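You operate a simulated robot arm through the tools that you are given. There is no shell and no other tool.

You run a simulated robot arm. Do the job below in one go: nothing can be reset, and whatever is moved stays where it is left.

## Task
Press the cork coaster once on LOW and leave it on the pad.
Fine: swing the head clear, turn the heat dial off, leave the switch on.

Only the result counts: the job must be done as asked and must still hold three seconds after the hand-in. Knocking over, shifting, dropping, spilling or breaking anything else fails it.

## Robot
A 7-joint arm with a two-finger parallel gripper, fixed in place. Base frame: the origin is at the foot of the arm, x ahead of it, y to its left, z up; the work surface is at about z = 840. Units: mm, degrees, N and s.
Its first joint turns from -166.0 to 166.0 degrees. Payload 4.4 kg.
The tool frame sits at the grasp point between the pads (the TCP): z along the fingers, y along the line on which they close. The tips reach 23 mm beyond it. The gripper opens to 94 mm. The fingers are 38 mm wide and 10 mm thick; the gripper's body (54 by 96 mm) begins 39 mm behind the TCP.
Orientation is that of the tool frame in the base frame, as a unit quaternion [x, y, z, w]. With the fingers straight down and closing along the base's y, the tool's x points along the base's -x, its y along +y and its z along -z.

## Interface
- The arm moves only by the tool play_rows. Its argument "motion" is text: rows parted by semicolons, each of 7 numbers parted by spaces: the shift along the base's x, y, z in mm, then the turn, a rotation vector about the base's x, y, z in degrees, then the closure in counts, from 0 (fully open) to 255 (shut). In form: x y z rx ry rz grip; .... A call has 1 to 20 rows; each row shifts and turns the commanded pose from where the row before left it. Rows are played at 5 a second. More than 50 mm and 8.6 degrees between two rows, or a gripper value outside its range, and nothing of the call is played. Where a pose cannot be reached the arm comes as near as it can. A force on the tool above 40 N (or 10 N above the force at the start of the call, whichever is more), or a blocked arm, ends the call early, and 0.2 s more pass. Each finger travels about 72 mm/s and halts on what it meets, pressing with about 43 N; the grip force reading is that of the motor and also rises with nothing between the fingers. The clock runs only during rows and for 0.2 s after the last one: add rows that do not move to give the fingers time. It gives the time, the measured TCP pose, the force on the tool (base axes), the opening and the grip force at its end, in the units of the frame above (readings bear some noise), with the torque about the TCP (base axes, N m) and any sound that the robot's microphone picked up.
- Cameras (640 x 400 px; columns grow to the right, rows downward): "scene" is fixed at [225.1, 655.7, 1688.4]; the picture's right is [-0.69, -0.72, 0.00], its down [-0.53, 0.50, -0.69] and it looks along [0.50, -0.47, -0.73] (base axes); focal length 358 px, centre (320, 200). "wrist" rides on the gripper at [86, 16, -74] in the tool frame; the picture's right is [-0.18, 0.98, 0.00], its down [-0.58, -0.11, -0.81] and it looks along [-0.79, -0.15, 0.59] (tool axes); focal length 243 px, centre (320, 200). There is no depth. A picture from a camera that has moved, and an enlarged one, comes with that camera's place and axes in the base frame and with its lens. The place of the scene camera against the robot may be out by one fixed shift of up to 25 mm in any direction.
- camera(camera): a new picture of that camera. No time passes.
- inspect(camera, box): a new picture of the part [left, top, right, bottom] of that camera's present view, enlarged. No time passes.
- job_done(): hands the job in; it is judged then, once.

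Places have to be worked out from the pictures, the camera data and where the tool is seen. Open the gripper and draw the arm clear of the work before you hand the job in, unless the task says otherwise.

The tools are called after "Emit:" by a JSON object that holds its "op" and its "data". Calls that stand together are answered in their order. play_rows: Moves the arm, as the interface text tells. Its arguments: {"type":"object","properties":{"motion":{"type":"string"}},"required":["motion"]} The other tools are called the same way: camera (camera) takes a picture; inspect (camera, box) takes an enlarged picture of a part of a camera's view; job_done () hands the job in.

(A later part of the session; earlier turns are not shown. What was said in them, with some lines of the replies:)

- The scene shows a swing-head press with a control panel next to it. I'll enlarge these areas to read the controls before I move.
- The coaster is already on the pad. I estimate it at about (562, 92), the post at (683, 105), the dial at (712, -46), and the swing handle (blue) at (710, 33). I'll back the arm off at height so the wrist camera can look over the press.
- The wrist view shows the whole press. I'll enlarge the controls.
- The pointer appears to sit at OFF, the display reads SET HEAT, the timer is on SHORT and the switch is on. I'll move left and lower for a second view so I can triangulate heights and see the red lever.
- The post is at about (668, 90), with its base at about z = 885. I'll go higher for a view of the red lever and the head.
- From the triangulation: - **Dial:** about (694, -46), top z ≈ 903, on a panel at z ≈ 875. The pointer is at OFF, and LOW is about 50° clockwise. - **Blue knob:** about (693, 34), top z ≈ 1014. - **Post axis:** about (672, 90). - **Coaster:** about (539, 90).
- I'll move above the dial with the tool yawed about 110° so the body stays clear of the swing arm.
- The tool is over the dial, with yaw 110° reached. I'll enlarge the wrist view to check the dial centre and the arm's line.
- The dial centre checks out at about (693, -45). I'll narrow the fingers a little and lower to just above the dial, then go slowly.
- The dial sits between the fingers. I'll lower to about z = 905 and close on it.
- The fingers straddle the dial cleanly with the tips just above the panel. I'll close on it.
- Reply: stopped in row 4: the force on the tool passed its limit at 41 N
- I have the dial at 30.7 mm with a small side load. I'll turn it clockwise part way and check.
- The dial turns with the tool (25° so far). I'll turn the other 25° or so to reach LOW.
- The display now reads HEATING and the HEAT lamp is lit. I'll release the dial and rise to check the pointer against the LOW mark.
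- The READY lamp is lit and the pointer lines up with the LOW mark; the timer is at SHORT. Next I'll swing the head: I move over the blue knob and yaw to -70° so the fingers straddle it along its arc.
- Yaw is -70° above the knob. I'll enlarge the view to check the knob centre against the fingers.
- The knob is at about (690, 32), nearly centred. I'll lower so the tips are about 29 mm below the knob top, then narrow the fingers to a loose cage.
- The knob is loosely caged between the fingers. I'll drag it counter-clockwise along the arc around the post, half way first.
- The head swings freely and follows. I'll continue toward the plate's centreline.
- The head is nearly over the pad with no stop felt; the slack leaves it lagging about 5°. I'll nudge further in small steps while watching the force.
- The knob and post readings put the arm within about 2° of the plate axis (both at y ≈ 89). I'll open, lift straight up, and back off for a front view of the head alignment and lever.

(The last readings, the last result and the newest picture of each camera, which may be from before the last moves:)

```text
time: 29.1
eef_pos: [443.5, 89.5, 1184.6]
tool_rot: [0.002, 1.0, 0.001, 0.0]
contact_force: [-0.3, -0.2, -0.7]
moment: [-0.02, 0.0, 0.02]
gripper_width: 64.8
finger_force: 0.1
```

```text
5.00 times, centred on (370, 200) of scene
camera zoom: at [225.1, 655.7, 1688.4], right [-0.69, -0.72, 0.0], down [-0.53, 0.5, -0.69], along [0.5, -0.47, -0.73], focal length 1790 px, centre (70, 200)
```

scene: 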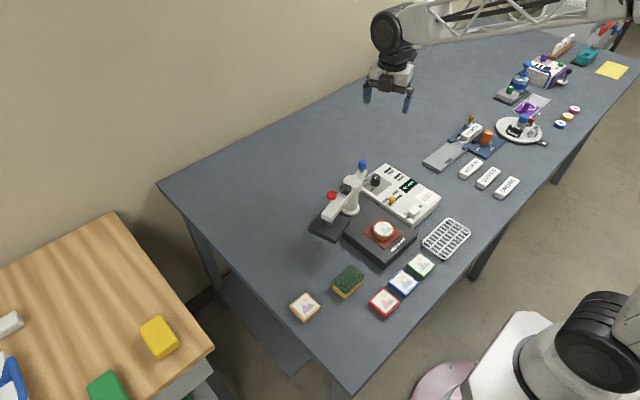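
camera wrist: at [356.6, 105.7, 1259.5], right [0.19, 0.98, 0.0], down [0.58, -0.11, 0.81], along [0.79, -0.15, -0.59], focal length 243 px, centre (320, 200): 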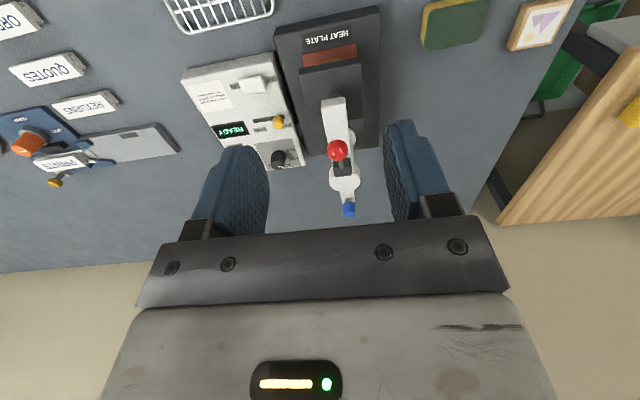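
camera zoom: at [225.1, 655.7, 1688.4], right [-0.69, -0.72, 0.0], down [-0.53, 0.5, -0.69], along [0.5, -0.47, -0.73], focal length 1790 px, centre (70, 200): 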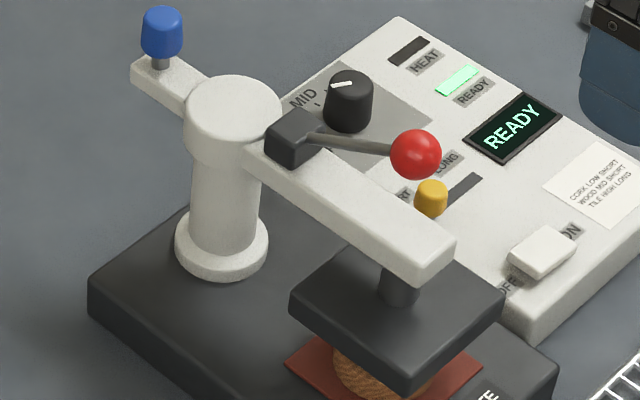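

The arm, head and pad are all on y ≈ 90, so the head is aligned. The red ball is at about (560, 90, 1032). I'll close the fingers and hover above it.

Emit:
{"op": "play_rows", "data": {"motion": "28 0 -10 0 0 0 255; 28 0 -10 0 0 0 255; 28 0 -10 0 0 0 255; 28 0.3 -15 0 0 0 255; 0 0 -20 0 0 0 255; 0 0 -20 0 0 0 255; 0 0 -10 0 0 0 255; 0 0 0 0 0 0 255"}}

Emit:
{"op": "camera", "data": {"camera": "wrist"}}

Emit:
{"op": "inspect", "data": {"camera": "scene", "box": [340, 130, 440, 240]}}

```text
time: 30.9
eef_pos: [557.0, 91.1, 1089.4]
tool_rot: [0.001, 1.0, 0.002, 0.0]
contact_force: [-0.4, 0.1, -0.2]
moment: [0.0, -0.02, 0.01]
gripper_width: 0.1
finger_force: 42.6
```

```text
taken
camera wrist: at [468.6, 107.2, 1164.0], right [0.19, 0.98, 0.0], down [0.58, -0.11, 0.81], along [0.79, -0.15, -0.59], focal length 243 px, centre (320, 200)
```

wrist: 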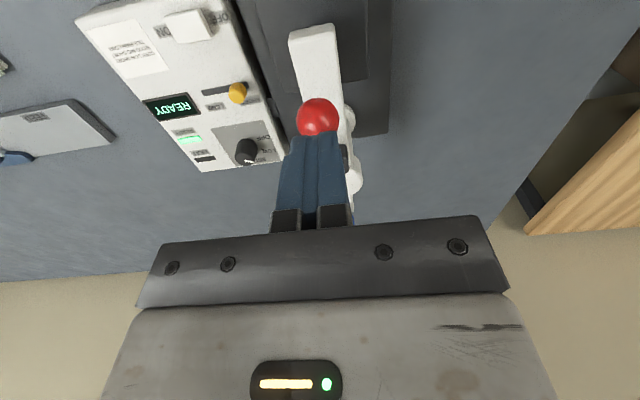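

```text
3.64 times, centred on (390, 185) of scene
camera zoom: at [225.1, 655.7, 1688.4], right [-0.69, -0.72, 0.0], down [-0.53, 0.5, -0.69], along [0.5, -0.47, -0.73], focal length 1302 px, centre (66, 254)
```

zoom: 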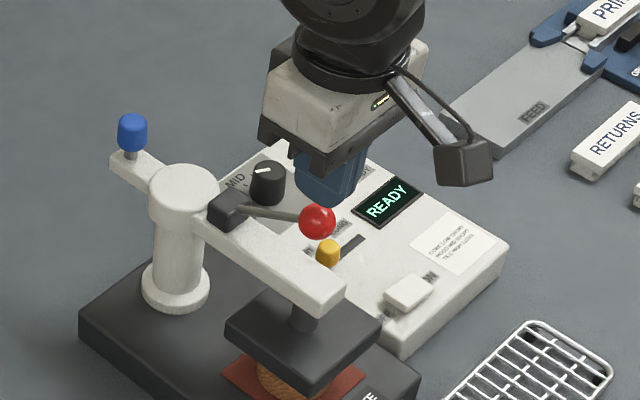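

The tip is right over the ball, with about 20 mm of clearance. I'll lower to first contact in small rows.

Emit:
{"op": "play_rows", "data": {"motion": "-1 -1.5 -8 0 0 0 255; 0 0 -6 0 0 0 255; 0 0 -3 0 0 0 255; 0 0 -3 0 0 0 255; 0 0 0 0 0 0 255"}}

Emit:
{"op": "inspect", "data": {"camera": "scene", "box": [340, 130, 440, 240]}}

```text
time: 32.1
eef_pos: [553.5, 87.7, 1069.7]
tool_rot: [0.001, 1.0, 0.002, 0.0]
contact_force: [-2.0, -1.1, 5.1]
moment: [0.0, 0.05, -0.01]
gripper_width: 0.0
finger_force: 42.6
```

```text
3.64 times, centred on (390, 185) of scene
camera zoom: at [225.1, 655.7, 1688.4], right [-0.69, -0.72, 0.0], down [-0.53, 0.5, -0.69], along [0.5, -0.47, -0.73], focal length 1302 px, centre (66, 254)
```

zoom: 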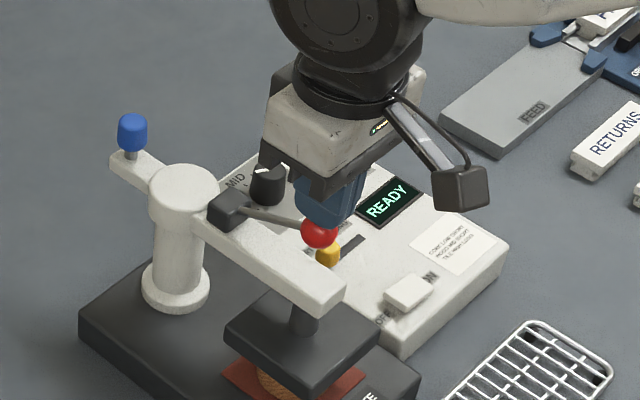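

I have contact (about 5 N) and the lever has started to move. I'll keep pressing down smoothly.

Emit:
{"op": "play_rows", "data": {"motion": "0 0.5 -5 0 0 0 255; 0 0 -5 0 0 0 255; -0.5 0 -5 0 0 0 255; -0.5 0 -5 0 0 0 255; 0 0 0 0 0 0 255"}}

Emit:
{"op": "inspect", "data": {"camera": "scene", "box": [340, 130, 440, 240]}}

Emit:
{"op": "camera", "data": {"camera": "wrist"}}

```text
time: 33.3
eef_pos: [551.4, 88.4, 1049.6]
tool_rot: [0.001, 1.0, 0.001, 0.0]
contact_force: [-1.5, -0.5, 4.6]
moment: [-0.03, 0.09, 0.02]
gripper_width: 0.0
finger_force: 42.6
```

```text
3.64 times, centred on (390, 185) of scene
camera zoom: at [225.1, 655.7, 1688.4], right [-0.69, -0.72, 0.0], down [-0.53, 0.5, -0.69], along [0.5, -0.47, -0.73], focal length 1302 px, centre (66, 254)
```

zoom: 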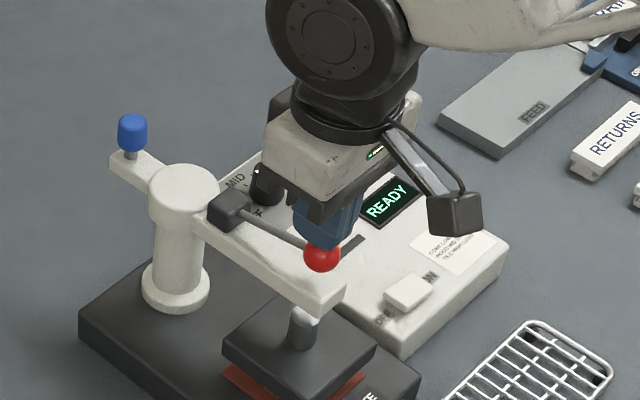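

```text
taken
camera wrist: at [465.4, 105.1, 1124.4], right [0.19, 0.98, 0.0], down [0.58, -0.11, 0.81], along [0.79, -0.15, -0.59], focal length 243 px, centre (320, 200)
```

wrist: 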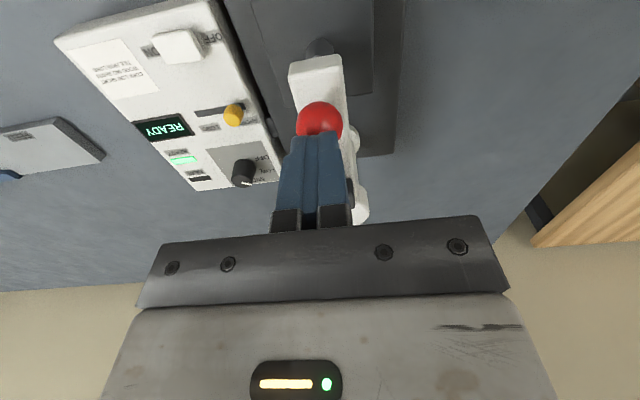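

The head is coming down at a steady 5 N and nothing has bottomed out yet. I'll keep pressing.

Emit:
{"op": "play_rows", "data": {"motion": "-0.5 0 -4 0 0 0 255; 0 0 -4 0 0 0 255; 0 0 -3 0 0 0 255; 0 0 0 0 0 0 255"}}

Emit:
{"op": "inspect", "data": {"camera": "scene", "box": [340, 130, 440, 240]}}

```text
time: 34.0
eef_pos: [552.5, 89.7, 1043.3]
tool_rot: [0.001, 1.0, 0.001, 0.003]
contact_force: [-4.9, -0.8, 16.8]
moment: [-0.03, 0.22, -0.09]
gripper_width: 0.2
finger_force: 42.4
stopped in row 3: the force on the tool passed its limit at 46 N (the readings are from after the stop); the commanded pose is now the measured one
```

```text
3.64 times, centred on (390, 185) of scene
camera zoom: at [225.1, 655.7, 1688.4], right [-0.69, -0.72, 0.0], down [-0.53, 0.5, -0.69], along [0.5, -0.47, -0.73], focal length 1302 px, centre (66, 254)
```

zoom: 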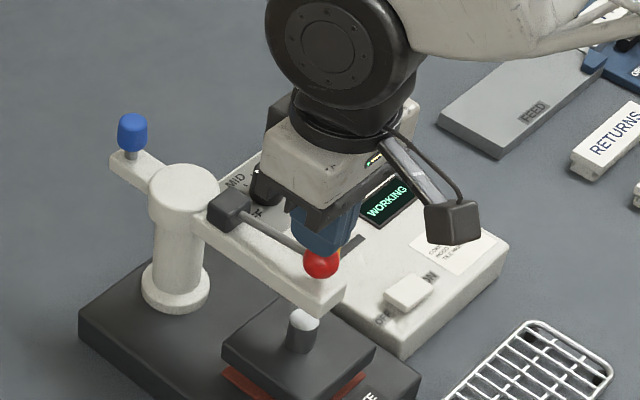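

The head bottomed out and the display reads WORKING, with about 17 N held. I'll hold still and watch the display.

Emit:
{"op": "play_rows", "data": {"motion": "0 0 0 0 0 0 255; 0 0 0 0 0 0 255; 0 0 0 0 0 0 255; 0 0 0 0 0 0 255"}}

Emit:
{"op": "inspect", "data": {"camera": "scene", "box": [340, 130, 440, 240]}}

```text
time: 35.0
eef_pos: [551.6, 89.7, 1043.9]
tool_rot: [0.0, 1.0, 0.0, 0.002]
contact_force: [-2.3, 1.1, 25.6]
moment: [0.01, 0.19, 0.09]
gripper_width: 0.2
finger_force: 42.7
```

```text
3.64 times, centred on (390, 185) of scene
camera zoom: at [225.1, 655.7, 1688.4], right [-0.69, -0.72, 0.0], down [-0.53, 0.5, -0.69], along [0.5, -0.47, -0.73], focal length 1302 px, centre (66, 254)
```

zoom: 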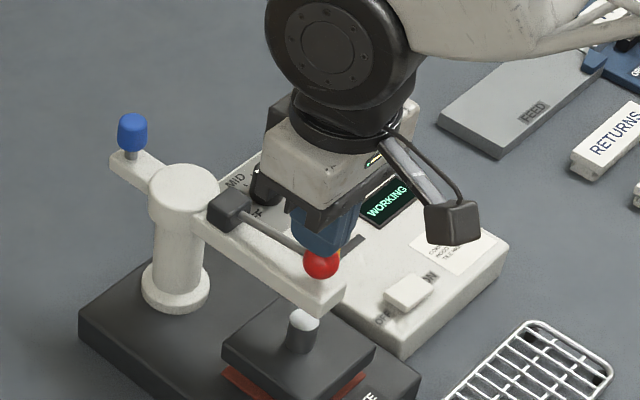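

It still reads WORKING at 25 N. I'll keep holding.

Emit:
{"op": "play_rows", "data": {"motion": "0 0 0 0 0 0 255; 0 0 0 0 0 0 255; 0 0 0 0 0 0 255; 0 0 0 0 0 0 255"}}

Emit:
{"op": "inspect", "data": {"camera": "scene", "box": [340, 130, 440, 240]}}

```text
time: 36.0
eef_pos: [551.5, 89.8, 1042.3]
tool_rot: [0.001, 1.0, 0.001, 0.003]
contact_force: [2.0, -0.3, 27.9]
moment: [0.01, 0.1, 0.02]
gripper_width: 0.0
finger_force: 42.9
```

```text
3.64 times, centred on (390, 185) of scene
camera zoom: at [225.1, 655.7, 1688.4], right [-0.69, -0.72, 0.0], down [-0.53, 0.5, -0.69], along [0.5, -0.47, -0.73], focal length 1302 px, centre (66, 254)
```

zoom: 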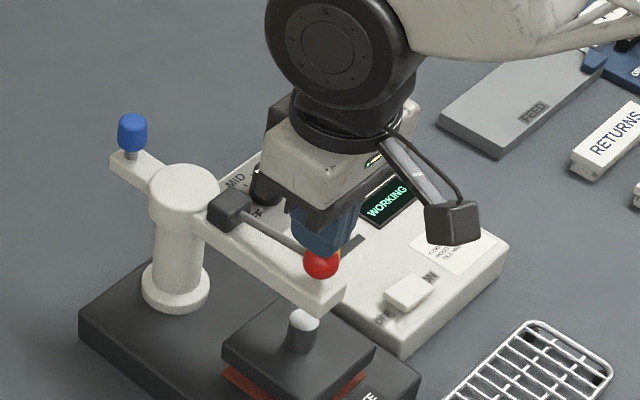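

It's still WORKING and the force is steady at about 28 N. I'll continue the hold.

Emit:
{"op": "play_rows", "data": {"motion": "0 0 0 0 0 0 255; 0 0 0 0 0 0 255; 0 0 0 0 0 0 255; 0 0 0 0 0 0 255"}}

Emit:
{"op": "inspect", "data": {"camera": "scene", "box": [340, 130, 440, 240]}}

```text
time: 37.0
eef_pos: [552.0, 90.6, 1043.8]
tool_rot: [0.0, 1.0, 0.001, 0.002]
contact_force: [4.6, -0.5, 29.6]
moment: [0.01, 0.15, -0.01]
gripper_width: 0.1
finger_force: 42.4
```

```text
3.64 times, centred on (390, 185) of scene
camera zoom: at [225.1, 655.7, 1688.4], right [-0.69, -0.72, 0.0], down [-0.53, 0.5, -0.69], along [0.5, -0.47, -0.73], focal length 1302 px, centre (66, 254)
```

zoom: 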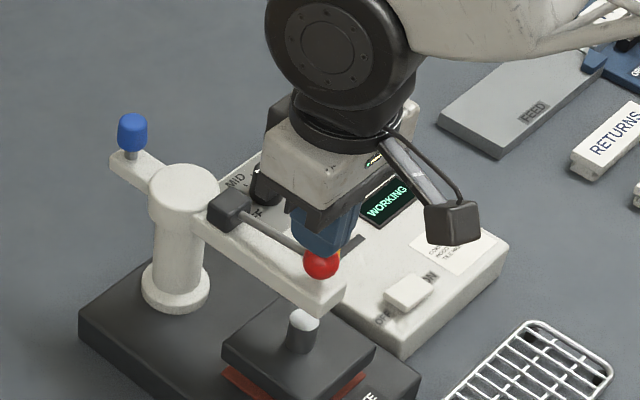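

It still reads WORKING after about 3 s. I'll hold in short steps so I don't overrun the end.

Emit:
{"op": "play_rows", "data": {"motion": "0 0 0 0 0 0 255; 0 0 0 0 0 0 255; 0 0 0 0 0 0 255"}}

Emit:
{"op": "inspect", "data": {"camera": "scene", "box": [370, 160, 420, 220]}}

```text
time: 37.9
eef_pos: [551.7, 90.6, 1043.6]
tool_rot: [0.001, 1.0, 0.001, 0.002]
contact_force: [4.2, 0.9, 29.4]
moment: [0.02, 0.09, 0.02]
gripper_width: 0.0
finger_force: 42.7
```

```text
6.67 times, centred on (395, 190) of scene
camera zoom: at [225.1, 655.7, 1688.4], right [-0.69, -0.72, 0.0], down [-0.53, 0.5, -0.69], along [0.5, -0.47, -0.73], focal length 2387 px, centre (-180, 267)
```

zoom: 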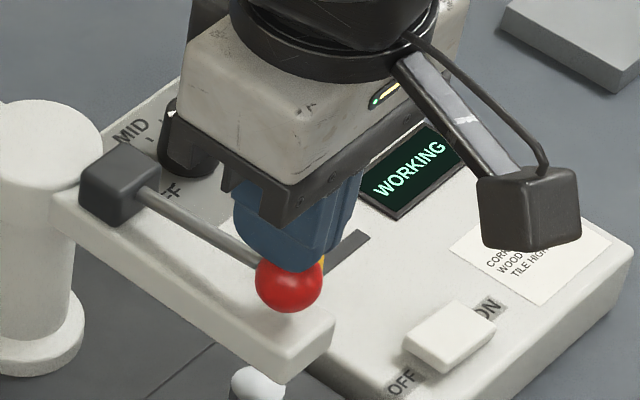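

It's still WORKING, so I'll go on holding.

Emit:
{"op": "play_rows", "data": {"motion": "0 0 0 0 0 0 255; 0 0 0 0 0 0 255; 0 0 0 0 0 0 255"}}

Emit:
{"op": "inspect", "data": {"camera": "scene", "box": [370, 160, 420, 220]}}

```text
time: 38.6
eef_pos: [552.8, 90.3, 1043.4]
tool_rot: [0.001, 1.0, 0.0, 0.002]
contact_force: [4.2, 0.5, 30.8]
moment: [0.01, 0.1, 0.02]
gripper_width: 0.0
finger_force: 42.9
```

```text
6.67 times, centred on (395, 190) of scene
camera zoom: at [225.1, 655.7, 1688.4], right [-0.69, -0.72, 0.0], down [-0.53, 0.5, -0.69], along [0.5, -0.47, -0.73], focal length 2387 px, centre (-180, 267)
```

zoom: 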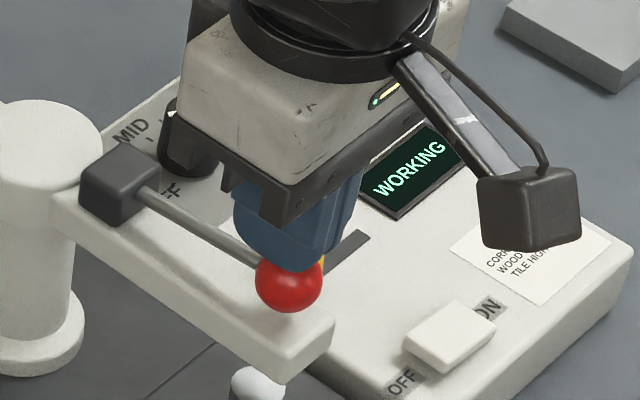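

It's still WORKING after about 4.6 s, and I'm still holding.

Emit:
{"op": "play_rows", "data": {"motion": "0 0 0 0 0 0 255; 0 0 0 0 0 0 255; 0 0 0 0 0 0 255"}}

Emit:
{"op": "inspect", "data": {"camera": "scene", "box": [370, 160, 420, 220]}}

```text
time: 39.5
eef_pos: [552.0, 90.3, 1042.1]
tool_rot: [0.001, 1.0, 0.001, 0.001]
contact_force: [1.6, -0.4, 32.6]
moment: [0.02, 0.15, 0.0]
gripper_width: 0.0
finger_force: 42.6
```

```text
6.67 times, centred on (395, 190) of scene
camera zoom: at [225.1, 655.7, 1688.4], right [-0.69, -0.72, 0.0], down [-0.53, 0.5, -0.69], along [0.5, -0.47, -0.73], focal length 2387 px, centre (-180, 267)
```

zoom: 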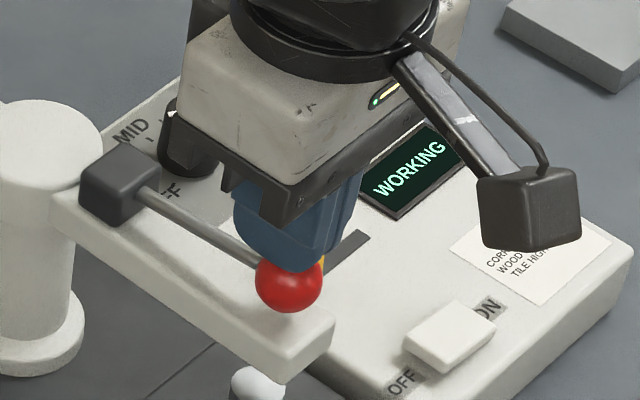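

The force is creeping up slightly (33 N) and it still reads WORKING. I'll ease by 0.2 mm and keep holding.

Emit:
{"op": "play_rows", "data": {"motion": "0 0 0.2 0 0 0 255; 0 0 0 0 0 0 255; 0 0 0 0 0 0 255"}}

Emit:
{"op": "inspect", "data": {"camera": "scene", "box": [370, 160, 420, 220]}}

```text
time: 40.2
eef_pos: [551.4, 89.9, 1043.4]
tool_rot: [0.001, 1.0, 0.001, 0.002]
contact_force: [-0.1, 1.6, 31.5]
moment: [0.06, 0.2, 0.12]
gripper_width: 0.0
finger_force: 42.2
```

```text
6.67 times, centred on (395, 190) of scene
camera zoom: at [225.1, 655.7, 1688.4], right [-0.69, -0.72, 0.0], down [-0.53, 0.5, -0.69], along [0.5, -0.47, -0.73], focal length 2387 px, centre (-180, 267)
```

zoom: 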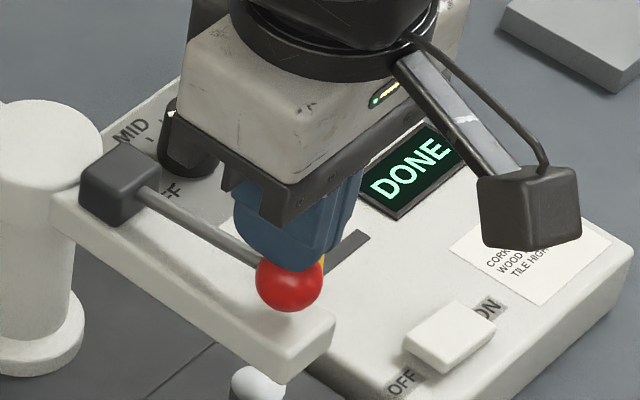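

The display reads DONE. I'll rise now at a steady rate so the lever comes up with the fingers.

Emit:
{"op": "play_rows", "data": {"motion": "0 0 6 0 0 0 255; 0 0 8 0 0 0 255; 0 0 8 0 0 0 255; 0 0 8 0 0 0 255; 0 0 10 0 0 0 255; 0 0 30 0 0 0 255; 0 0 35 0 0 0 255; 0 0 0 0 0 0 255"}}

Emit:
{"op": "inspect", "data": {"camera": "scene", "box": [320, 150, 440, 250]}}

Emit:
{"op": "camera", "data": {"camera": "wrist"}}

```text
time: 42.0
eef_pos: [553.0, 90.3, 1146.0]
tool_rot: [0.002, 1.0, 0.001, 0.003]
contact_force: [0.7, -0.4, 0.3]
moment: [-0.01, 0.0, 0.02]
gripper_width: 0.0
finger_force: 42.4
```

```text
4.00 times, centred on (380, 200) of scene
camera zoom: at [225.1, 655.7, 1688.4], right [-0.69, -0.72, 0.0], down [-0.53, 0.5, -0.69], along [0.5, -0.47, -0.73], focal length 1432 px, centre (80, 200)
```

zoom: 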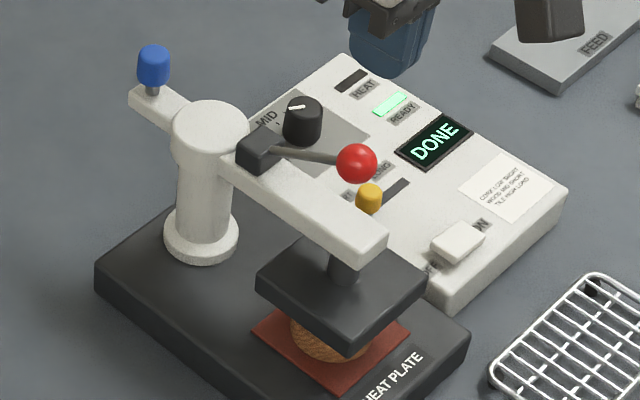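

```text
taken
camera wrist: at [465.7, 106.2, 1220.6], right [0.19, 0.98, 0.0], down [0.58, -0.11, 0.81], along [0.79, -0.15, -0.59], focal length 243 px, centre (320, 200)
```

wrist: 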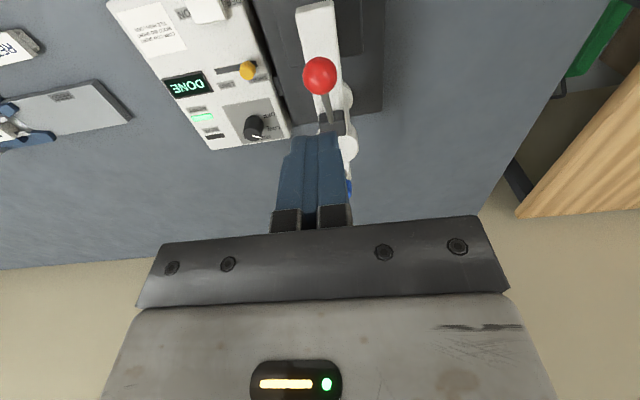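

The lever and head are back up, and the display still shows DONE. I'll go to the blue knob at (733, 89) with open fingers to swing the head clear.

Emit:
{"op": "play_rows", "data": {"motion": "36 0 0 0 0 0 200; 36 0 0 0 0 0 140; 36 0 0 0 0 0 90; 36 -0.5 0 0 0 0 90; 36 -0.5 0 0 0 0 90; 0 0 -35 0 0 0 90; 0 0 0 0 0 0 90"}}

Emit:
{"op": "camera", "data": {"camera": "wrist"}}

Emit:
{"op": "inspect", "data": {"camera": "wrist", "box": [260, 0, 380, 130]}}

```text
time: 43.6
eef_pos: [731.5, 87.2, 1112.3]
tool_rot: [0.001, 1.0, 0.0, 0.001]
contact_force: [-0.1, 0.6, 0.0]
moment: [0.02, -0.01, -0.03]
gripper_width: 60.7
finger_force: 0.1
```

```text
taken
camera wrist: at [644.7, 103.8, 1187.6], right [0.19, 0.98, 0.0], down [0.58, -0.11, 0.81], along [0.79, -0.15, -0.59], focal length 243 px, centre (320, 200)
```

wrist: 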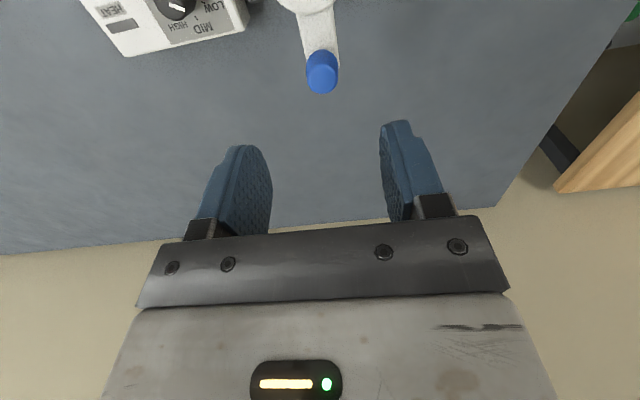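

```text
3.08 times, centred on (320, 65) of wrist
camera zoom: at [644.7, 103.8, 1187.6], right [0.19, 0.98, 0.0], down [0.58, -0.11, 0.81], along [0.79, -0.15, -0.59], focal length 746 px, centre (320, 615)
```

zoom: 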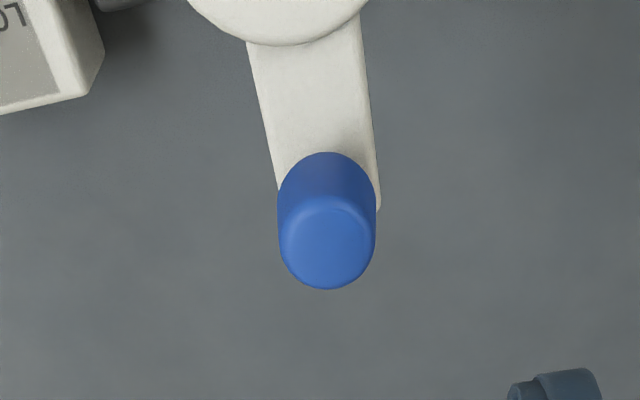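

The knob is at (732.5, 89.4), almost exactly under the tool. I'll lower over it and form the loose cage again.

Emit:
{"op": "play_rows", "data": {"motion": "1 2 -35 0 0 0 90; 0 0 -35 0 0 0 90; 0 0 -20 0 0 0 90; 0 0 -12 0 0 0 90; 0 0 0 0 0 0 130; 0 0 0 0 0 0 160; 0 0 0 0 0 0 160"}}

Emit:
{"op": "camera", "data": {"camera": "wrist"}}

```text
time: 45.2
eef_pos: [732.8, 91.0, 1011.5]
tool_rot: [0.002, 1.0, 0.001, 0.001]
contact_force: [0.4, -0.9, 0.3]
moment: [-0.02, 0.01, 0.0]
gripper_width: 35.1
finger_force: 0.0
```

```text
taken
camera wrist: at [645.3, 107.1, 1085.1], right [0.19, 0.98, 0.0], down [0.58, -0.11, 0.81], along [0.79, -0.15, -0.59], focal length 243 px, centre (320, 200)
```

wrist: 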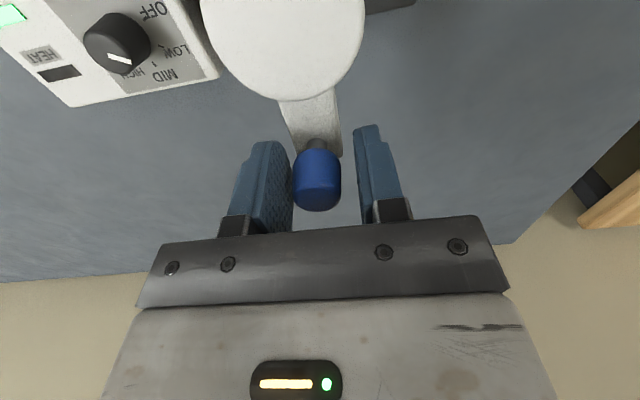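

It's caged again. I'll drag the knob clockwise along the same arc to swing the head clear.

Emit:
{"op": "play_rows", "data": {"motion": "-0.5 -7.8 0 0 0 -7.5 160; -1.5 -7.7 0 0 0 -7.5 160; -2.6 -7.5 0 0 0 -7.5 160; -3.4 -7 0 0 0 -7.5 160; -4.4 -6.5 0 0 0 -7.5 160; -5.2 -5.9 0 0 0 -7.5 160; -5.9 -5.2 0 0 0 -7.5 160; -6.5 -4.4 0 0 0 -7.5 160; -7 -3.4 0 0 0 -7.5 160; 0 0 0 0 0 0 160"}}

Emit:
{"op": "camera", "data": {"camera": "wrist"}}

Emit:
{"op": "inspect", "data": {"camera": "scene", "box": [280, 110, 460, 260]}}

```text
time: 47.5
eef_pos: [696.8, 35.7, 1011.2]
tool_rot: [0.557, 0.831, 0.0, 0.003]
contact_force: [-0.1, 0.3, 0.2]
moment: [0.0, -0.01, -0.02]
gripper_width: 35.1
finger_force: 0.1
```

```text
taken
camera wrist: at [677.6, 121.7, 1085.4], right [0.98, 0.2, 0.0], down [0.12, -0.58, 0.81], along [0.17, -0.79, -0.59], focal length 243 px, centre (320, 200)
```

wrist: 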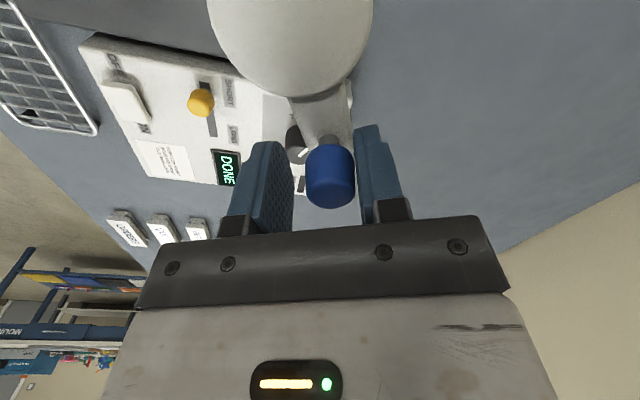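

```text
2.67 times, centred on (370, 185) of scene
camera zoom: at [225.1, 655.7, 1688.4], right [-0.69, -0.72, 0.0], down [-0.53, 0.5, -0.69], along [0.5, -0.47, -0.73], focal length 955 px, centre (187, 240)
```

zoom: 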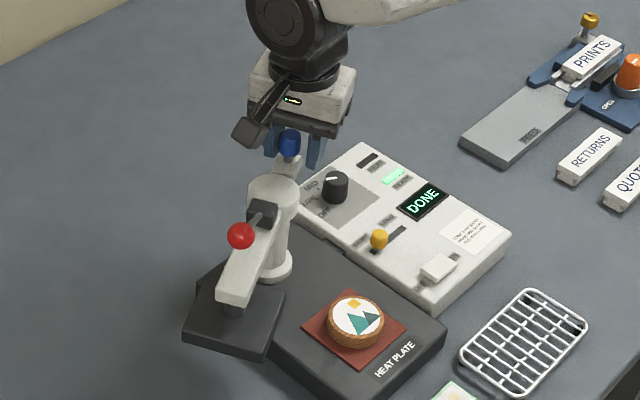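

The coaster's print has darkened, so it's pressed, and it's still on the pad. I'll push the last few degrees to the original clear position.

Emit:
{"op": "play_rows", "data": {"motion": "-3.7 -1.4 0 0 0 -3.7 160; -3.8 -1.2 0 0 0 -3.8 160; -2.5 -0.6 0 0 0 -2.5 160; 0 0 0 0 0 0 160"}}

Emit:
{"op": "camera", "data": {"camera": "wrist"}}

Emit:
{"op": "inspect", "data": {"camera": "scene", "box": [280, 110, 460, 260]}}

```text
time: 48.5
eef_pos: [685.1, 32.1, 1010.5]
tool_rot: [0.626, 0.78, 0.0, 0.002]
contact_force: [1.2, 0.5, -0.2]
moment: [0.0, 0.0, -0.03]
gripper_width: 35.2
finger_force: 0.0
```

```text
taken
camera wrist: at [682.6, 120.1, 1085.0], right [1.0, 0.03, 0.0], down [0.02, -0.59, 0.81], along [0.03, -0.81, -0.59], focal length 243 px, centre (320, 200)
```

wrist: 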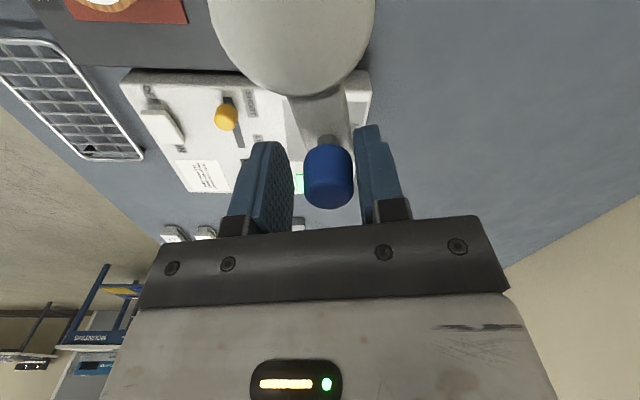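

```text
2.67 times, centred on (370, 185) of scene
camera zoom: at [225.1, 655.7, 1688.4], right [-0.69, -0.72, 0.0], down [-0.53, 0.5, -0.69], along [0.5, -0.47, -0.73], focal length 955 px, centre (187, 240)
```

zoom: 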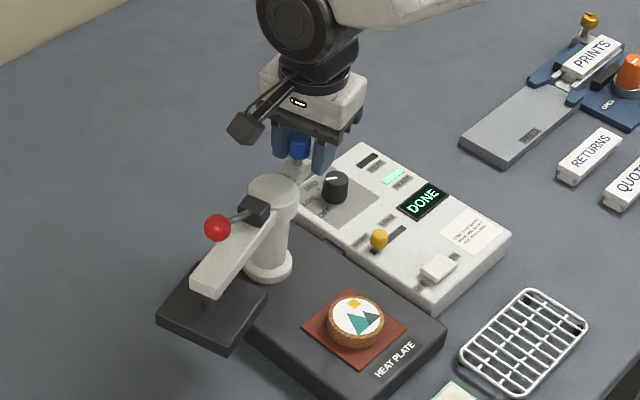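

The head is back where it started, well clear of the plate. I'll open, lift off the knob, and turn back toward the dial at yaw 60°.

Emit:
{"op": "play_rows", "data": {"motion": "0 0 0 0 0 0 110; 0 0 0 0 0 0 90; 0 0 20 0 0 0 90; 0 0 40 0 0 0 90; 0 0 35 0 0 0 90; 0.4 -4.5 0 0 0 8.1 90; 0.4 -4.5 0 0 0 8.1 90; 0.4 -4.5 0 0 0 8.1 90; 0.4 -4.5 0 0 0 8.1 90; 0.4 -4.5 0 0 0 8.1 90; 0.4 -4.5 0 0 0 8.1 90; 0.4 -4.5 0 0 0 8.1 90; 0.4 -4.5 0 0 0 8.1 90; 0.4 -4.5 0 0 0 8.1 90; 0 0 0 0 0 0 90"}}

Emit:
{"op": "play_rows", "data": {"motion": "0.4 -4.5 0 0 0 8.1 90; 0.4 -4.5 0 0 0 8.1 90; 0.4 -4.5 0 0 0 8.1 90; 0.4 -4.5 0 0 0 8.1 90; 0.4 -4.5 0 0 0 8.1 90; 0.4 -4.5 0 0 0 8.1 90; 0.4 -4.5 0 0 0 8.1 90; 0.4 -4.5 0 0 0 8.1 90; 0 -0.5 0 0 0 0 90; 0 0 0 0 0 0 90"}}

Emit:
{"op": "camera", "data": {"camera": "wrist"}}

Emit:
{"op": "inspect", "data": {"camera": "scene", "box": [280, 110, 460, 260]}}

```text
time: 51.6
eef_pos: [690.0, -8.5, 1106.3]
tool_rot: [0.04, 0.999, 0.001, 0.003]
contact_force: [0.1, 0.0, -0.4]
moment: [-0.04, 0.0, -0.01]
gripper_width: 60.6
finger_force: 0.2
```

```text
time: 53.9
eef_pos: [693.3, -44.1, 1106.6]
tool_rot: [-0.501, 0.865, 0.002, 0.001]
contact_force: [-0.4, 1.0, -0.2]
moment: [0.02, -0.03, 0.01]
gripper_width: 60.7
finger_force: 0.1
```

```text
taken
camera wrist: at [635.8, -112.4, 1180.3], right [-0.76, 0.65, 0.0], down [0.38, 0.45, 0.81], along [0.52, 0.62, -0.59], focal length 243 px, centre (320, 200)
```

wrist: 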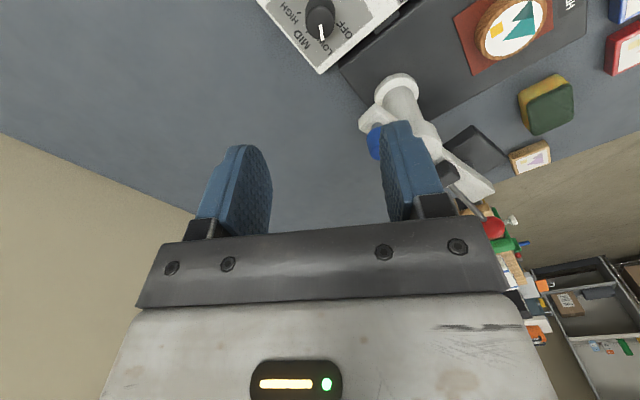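

```text
2.67 times, centred on (370, 185) of scene
camera zoom: at [225.1, 655.7, 1688.4], right [-0.69, -0.72, 0.0], down [-0.53, 0.5, -0.69], along [0.5, -0.47, -0.73], focal length 955 px, centre (187, 240)
```

zoom: 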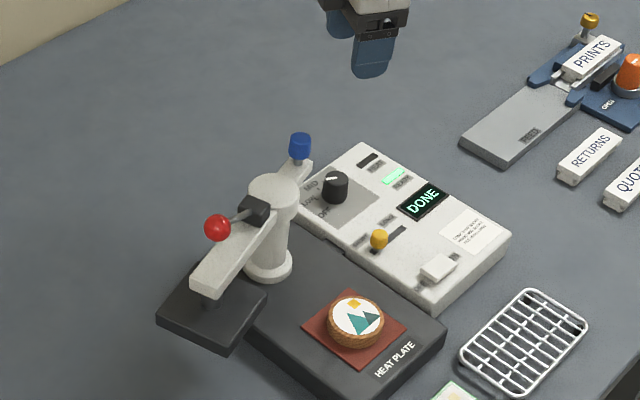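

I'm in place at (693, -44) with yaw 60°. I'll lower around the dial as before.

Emit:
{"op": "play_rows", "data": {"motion": "-0.8 -0.7 -40 0 0 0 90; 0 0 -40 0 0 0 90; 0 0 -40 0 0 0 90; 0 0 -40 0 0 0 90; 0 0 -20 0 0 0 90; 0 0 -12 0 0 0 90; 0 0 -8 0 0 0 90; 0 0 0 0 0 0 90"}}

Emit:
{"op": "camera", "data": {"camera": "wrist"}}

```text
time: 55.6
eef_pos: [693.1, -44.4, 904.6]
tool_rot: [-0.501, 0.865, 0.002, 0.001]
contact_force: [0.6, -0.6, 0.1]
moment: [0.01, -0.02, 0.01]
gripper_width: 60.9
finger_force: 0.0
```

```text
taken
camera wrist: at [636.2, -112.4, 979.2], right [-0.76, 0.65, 0.0], down [0.38, 0.45, 0.81], along [0.52, 0.62, -0.59], focal length 243 px, centre (320, 200)
```

wrist: 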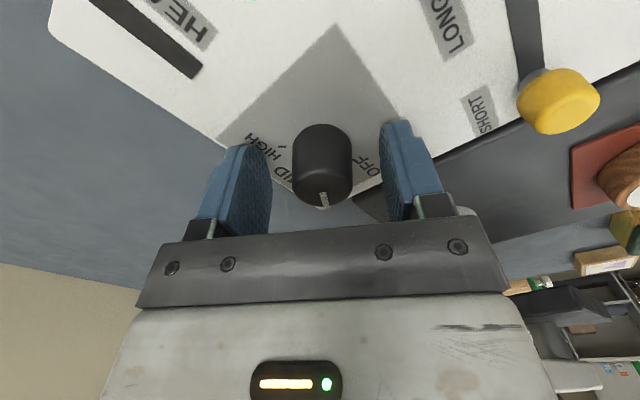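

The dial is centred between the fingers. I'll grip it.

Emit:
{"op": "play_rows", "data": {"motion": "0 0 0 0 0 0 140; 0 0 0 0 0 0 175; 0 0 0 0 0 0 200; 0 0 0 0 0 0 220; 0 0 0 0 0 0 220"}}

```text
time: 56.8
eef_pos: [692.6, -43.6, 905.1]
tool_rot: [-0.5, 0.866, 0.002, 0.001]
contact_force: [-8.5, 8.8, 8.3]
moment: [0.34, 0.32, 0.01]
gripper_width: 30.6
finger_force: 44.2
stopped in row 5: the force on the tool passed its limit at 41 N (the readings are from after the stop); the commanded pose is now the measured one
```

I have the dial at 30.6 mm. I'll turn it counter-clockwise 50°, back to OFF.

Emit:
{"op": "play_rows", "data": {"motion": "0 0 0 0 0 4 220; 0 0 0 0 0 6 220; 0 0 0 0 0 7 220; 0 0 0 0 0 8 220; 0 0 0 0 0 8 220; 0 0 0 0 0 7 220; 0 0 0 0 0 6 220; 0 0 0 0 0 4 220; 0 0 0 0 0 0 220"}}

Emit:
{"op": "camera", "data": {"camera": "wrist"}}

Emit:
{"op": "inspect", "data": {"camera": "scene", "box": [340, 140, 440, 220]}}

```text
time: 58.4
eef_pos: [692.4, -44.2, 904.1]
tool_rot: [0.792, -0.61, -0.002, 0.0]
contact_force: [-8.5, 8.4, 8.9]
moment: [0.18, 0.35, 0.02]
gripper_width: 30.5
finger_force: 44.8
stopped in row 7: the force on the tool passed its limit at 42 N (the readings are from after the stop); the commanded pose is now the measured one
```

```text
taken
camera wrist: at [698.5, -132.3, 979.3], right [-1.0, -0.07, 0.01], down [-0.04, 0.59, 0.81], along [-0.06, 0.81, -0.59], focal length 243 px, centre (320, 200)
```

wrist: 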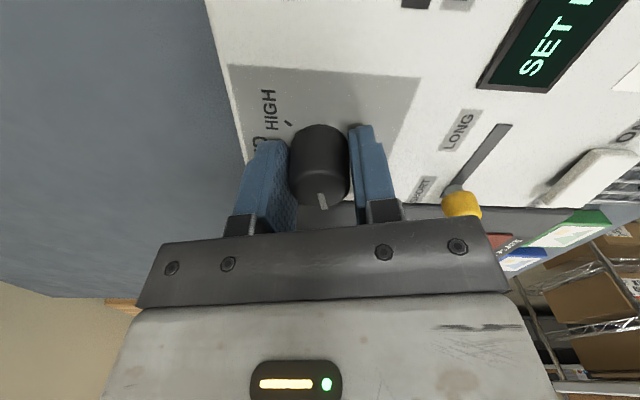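

```text
5.00 times, centred on (390, 180) of scene
camera zoom: at [225.1, 655.7, 1688.4], right [-0.69, -0.72, 0.0], down [-0.53, 0.5, -0.69], along [0.5, -0.47, -0.73], focal length 1790 px, centre (-30, 300)
```

zoom: 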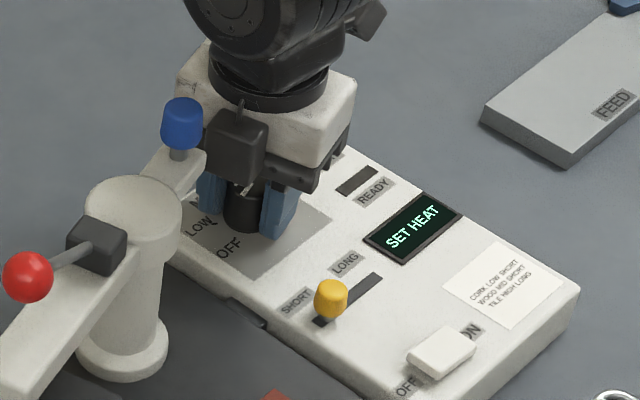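

The display is back to SET HEAT, and the tool stopped about 5° short of the original angle on side load. I'll turn the last 5° gently.

Emit:
{"op": "play_rows", "data": {"motion": "0.3 -0.3 0 0 0 2 220; 0 0 0 0 0 2 220; 0 0 0 0 0 1 220; 0 0 0 0 0 0 220"}}

Emit:
{"op": "camera", "data": {"camera": "wrist"}}

```text
time: 59.3
eef_pos: [692.0, -44.1, 904.6]
tool_rot: [0.818, -0.576, -0.003, 0.002]
contact_force: [-7.7, 8.4, 9.0]
moment: [0.26, 0.35, 0.03]
gripper_width: 30.3
finger_force: 45.2
stopped in row 4: the force on the tool passed its limit at 42 N (the readings are from after the stop); the commanded pose is now the measured one
```

```text
taken
camera wrist: at [706.1, -131.5, 979.2], right [-0.99, -0.16, 0.01], down [-0.09, 0.58, 0.81], along [-0.13, 0.8, -0.59], focal length 243 px, centre (320, 200)
```

wrist: 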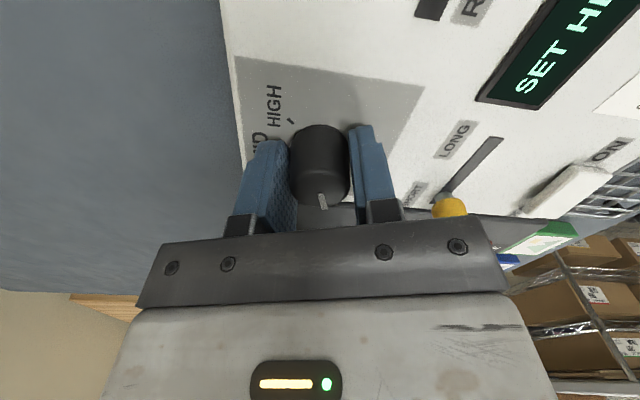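

The tool is back at yaw 110°, the same pose as when I first gripped the dial at OFF. I'll release and rise clear, then check everything.

Emit:
{"op": "play_rows", "data": {"motion": "0 0 0 0 0 0 150; 0 0 0 0 0 0 90; 0 0 0 0 0 0 90; 0 0 10 0 0 0 90; 0 0 30 0 0 0 90; 0 0 45 0 0 0 90; 0 0 45 0 0 0 90; 0 0 45 0 0 0 60; 0 -20 40 0 0 0 30; 0 -30 30 0 0 0 0; 0 -30 0 0 0 0 0; 0 0 0 0 0 0 0"}}

Emit:
{"op": "camera", "data": {"camera": "scene"}}

Emit:
{"op": "inspect", "data": {"camera": "scene", "box": [355, 165, 405, 205]}}

Emit:
{"op": "inspect", "data": {"camera": "scene", "box": [300, 150, 460, 250]}}

Emit:
{"op": "camera", "data": {"camera": "wrist"}}

```text
time: 61.9
eef_pos: [692.2, -123.9, 1152.0]
tool_rot: [0.818, -0.576, -0.004, 0.001]
contact_force: [0.9, -1.0, 0.3]
moment: [-0.04, -0.01, -0.05]
gripper_width: 94.1
finger_force: 0.0
```

```text
taken
```

scene: 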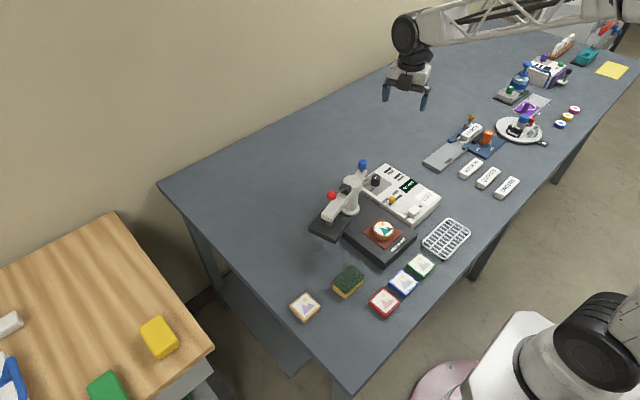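

```text
10.00 times, centred on (380, 185) of scene
camera zoom: at [225.1, 655.7, 1688.4], right [-0.69, -0.72, 0.0], down [-0.53, 0.5, -0.69], along [0.5, -0.47, -0.73], focal length 3580 px, centre (-280, 350)
```

zoom: 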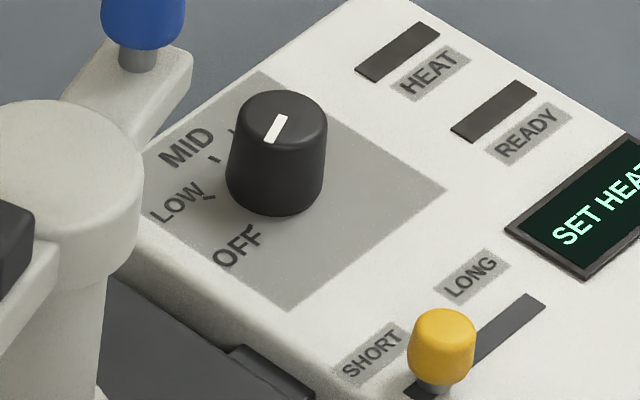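

```text
4.00 times, centred on (380, 200) of scene
camera zoom: at [225.1, 655.7, 1688.4], right [-0.69, -0.72, 0.0], down [-0.53, 0.5, -0.69], along [0.5, -0.47, -0.73], focal length 1432 px, centre (80, 200)
```

zoom: 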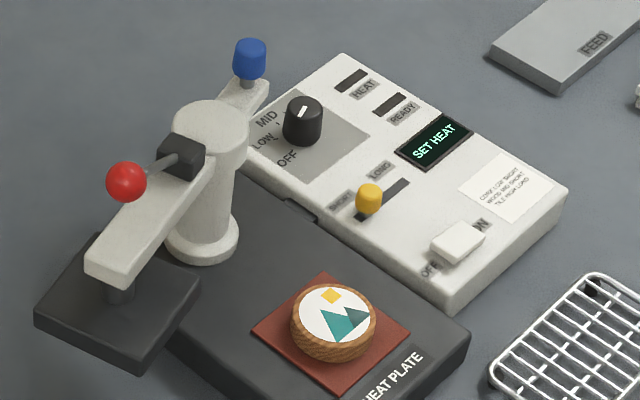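

```text
taken
camera wrist: at [706.9, -211.4, 1226.7], right [-0.99, -0.16, 0.01], down [-0.09, 0.58, 0.81], along [-0.13, 0.8, -0.59], focal length 243 px, centre (320, 200)
```

wrist: 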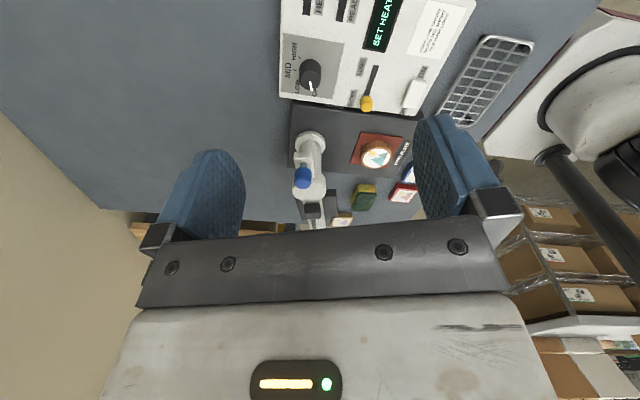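

The final pictures show the job as asked:
- The coaster is pressed and sits on the pad.
- The head is at its original clear position with the lever up.
- The dial is at OFF and the switch is still on.
- Nothing else has moved, and the arm is clear with the gripper open.

I'm handing it in.

Emit:
{"op": "job_done", "data": {}}

```text
The job is handed in.
```

The cork coaster was pressed once on LOW with the timer at SHORT, and the display went through WORKING to DONE. It is still on the pad, and its print has visibly darkened.

- **Head:** swung back to its original position, clear of the plate, with the lever up.
- **Heat dial:** turned back to OFF; the display reads SET HEAT and both lamps are out.
- **Switch:** left on.

The final pictures show nothing else moved. The arm is clear of the work with the gripper open. The job is handed in, but no verdict came back.
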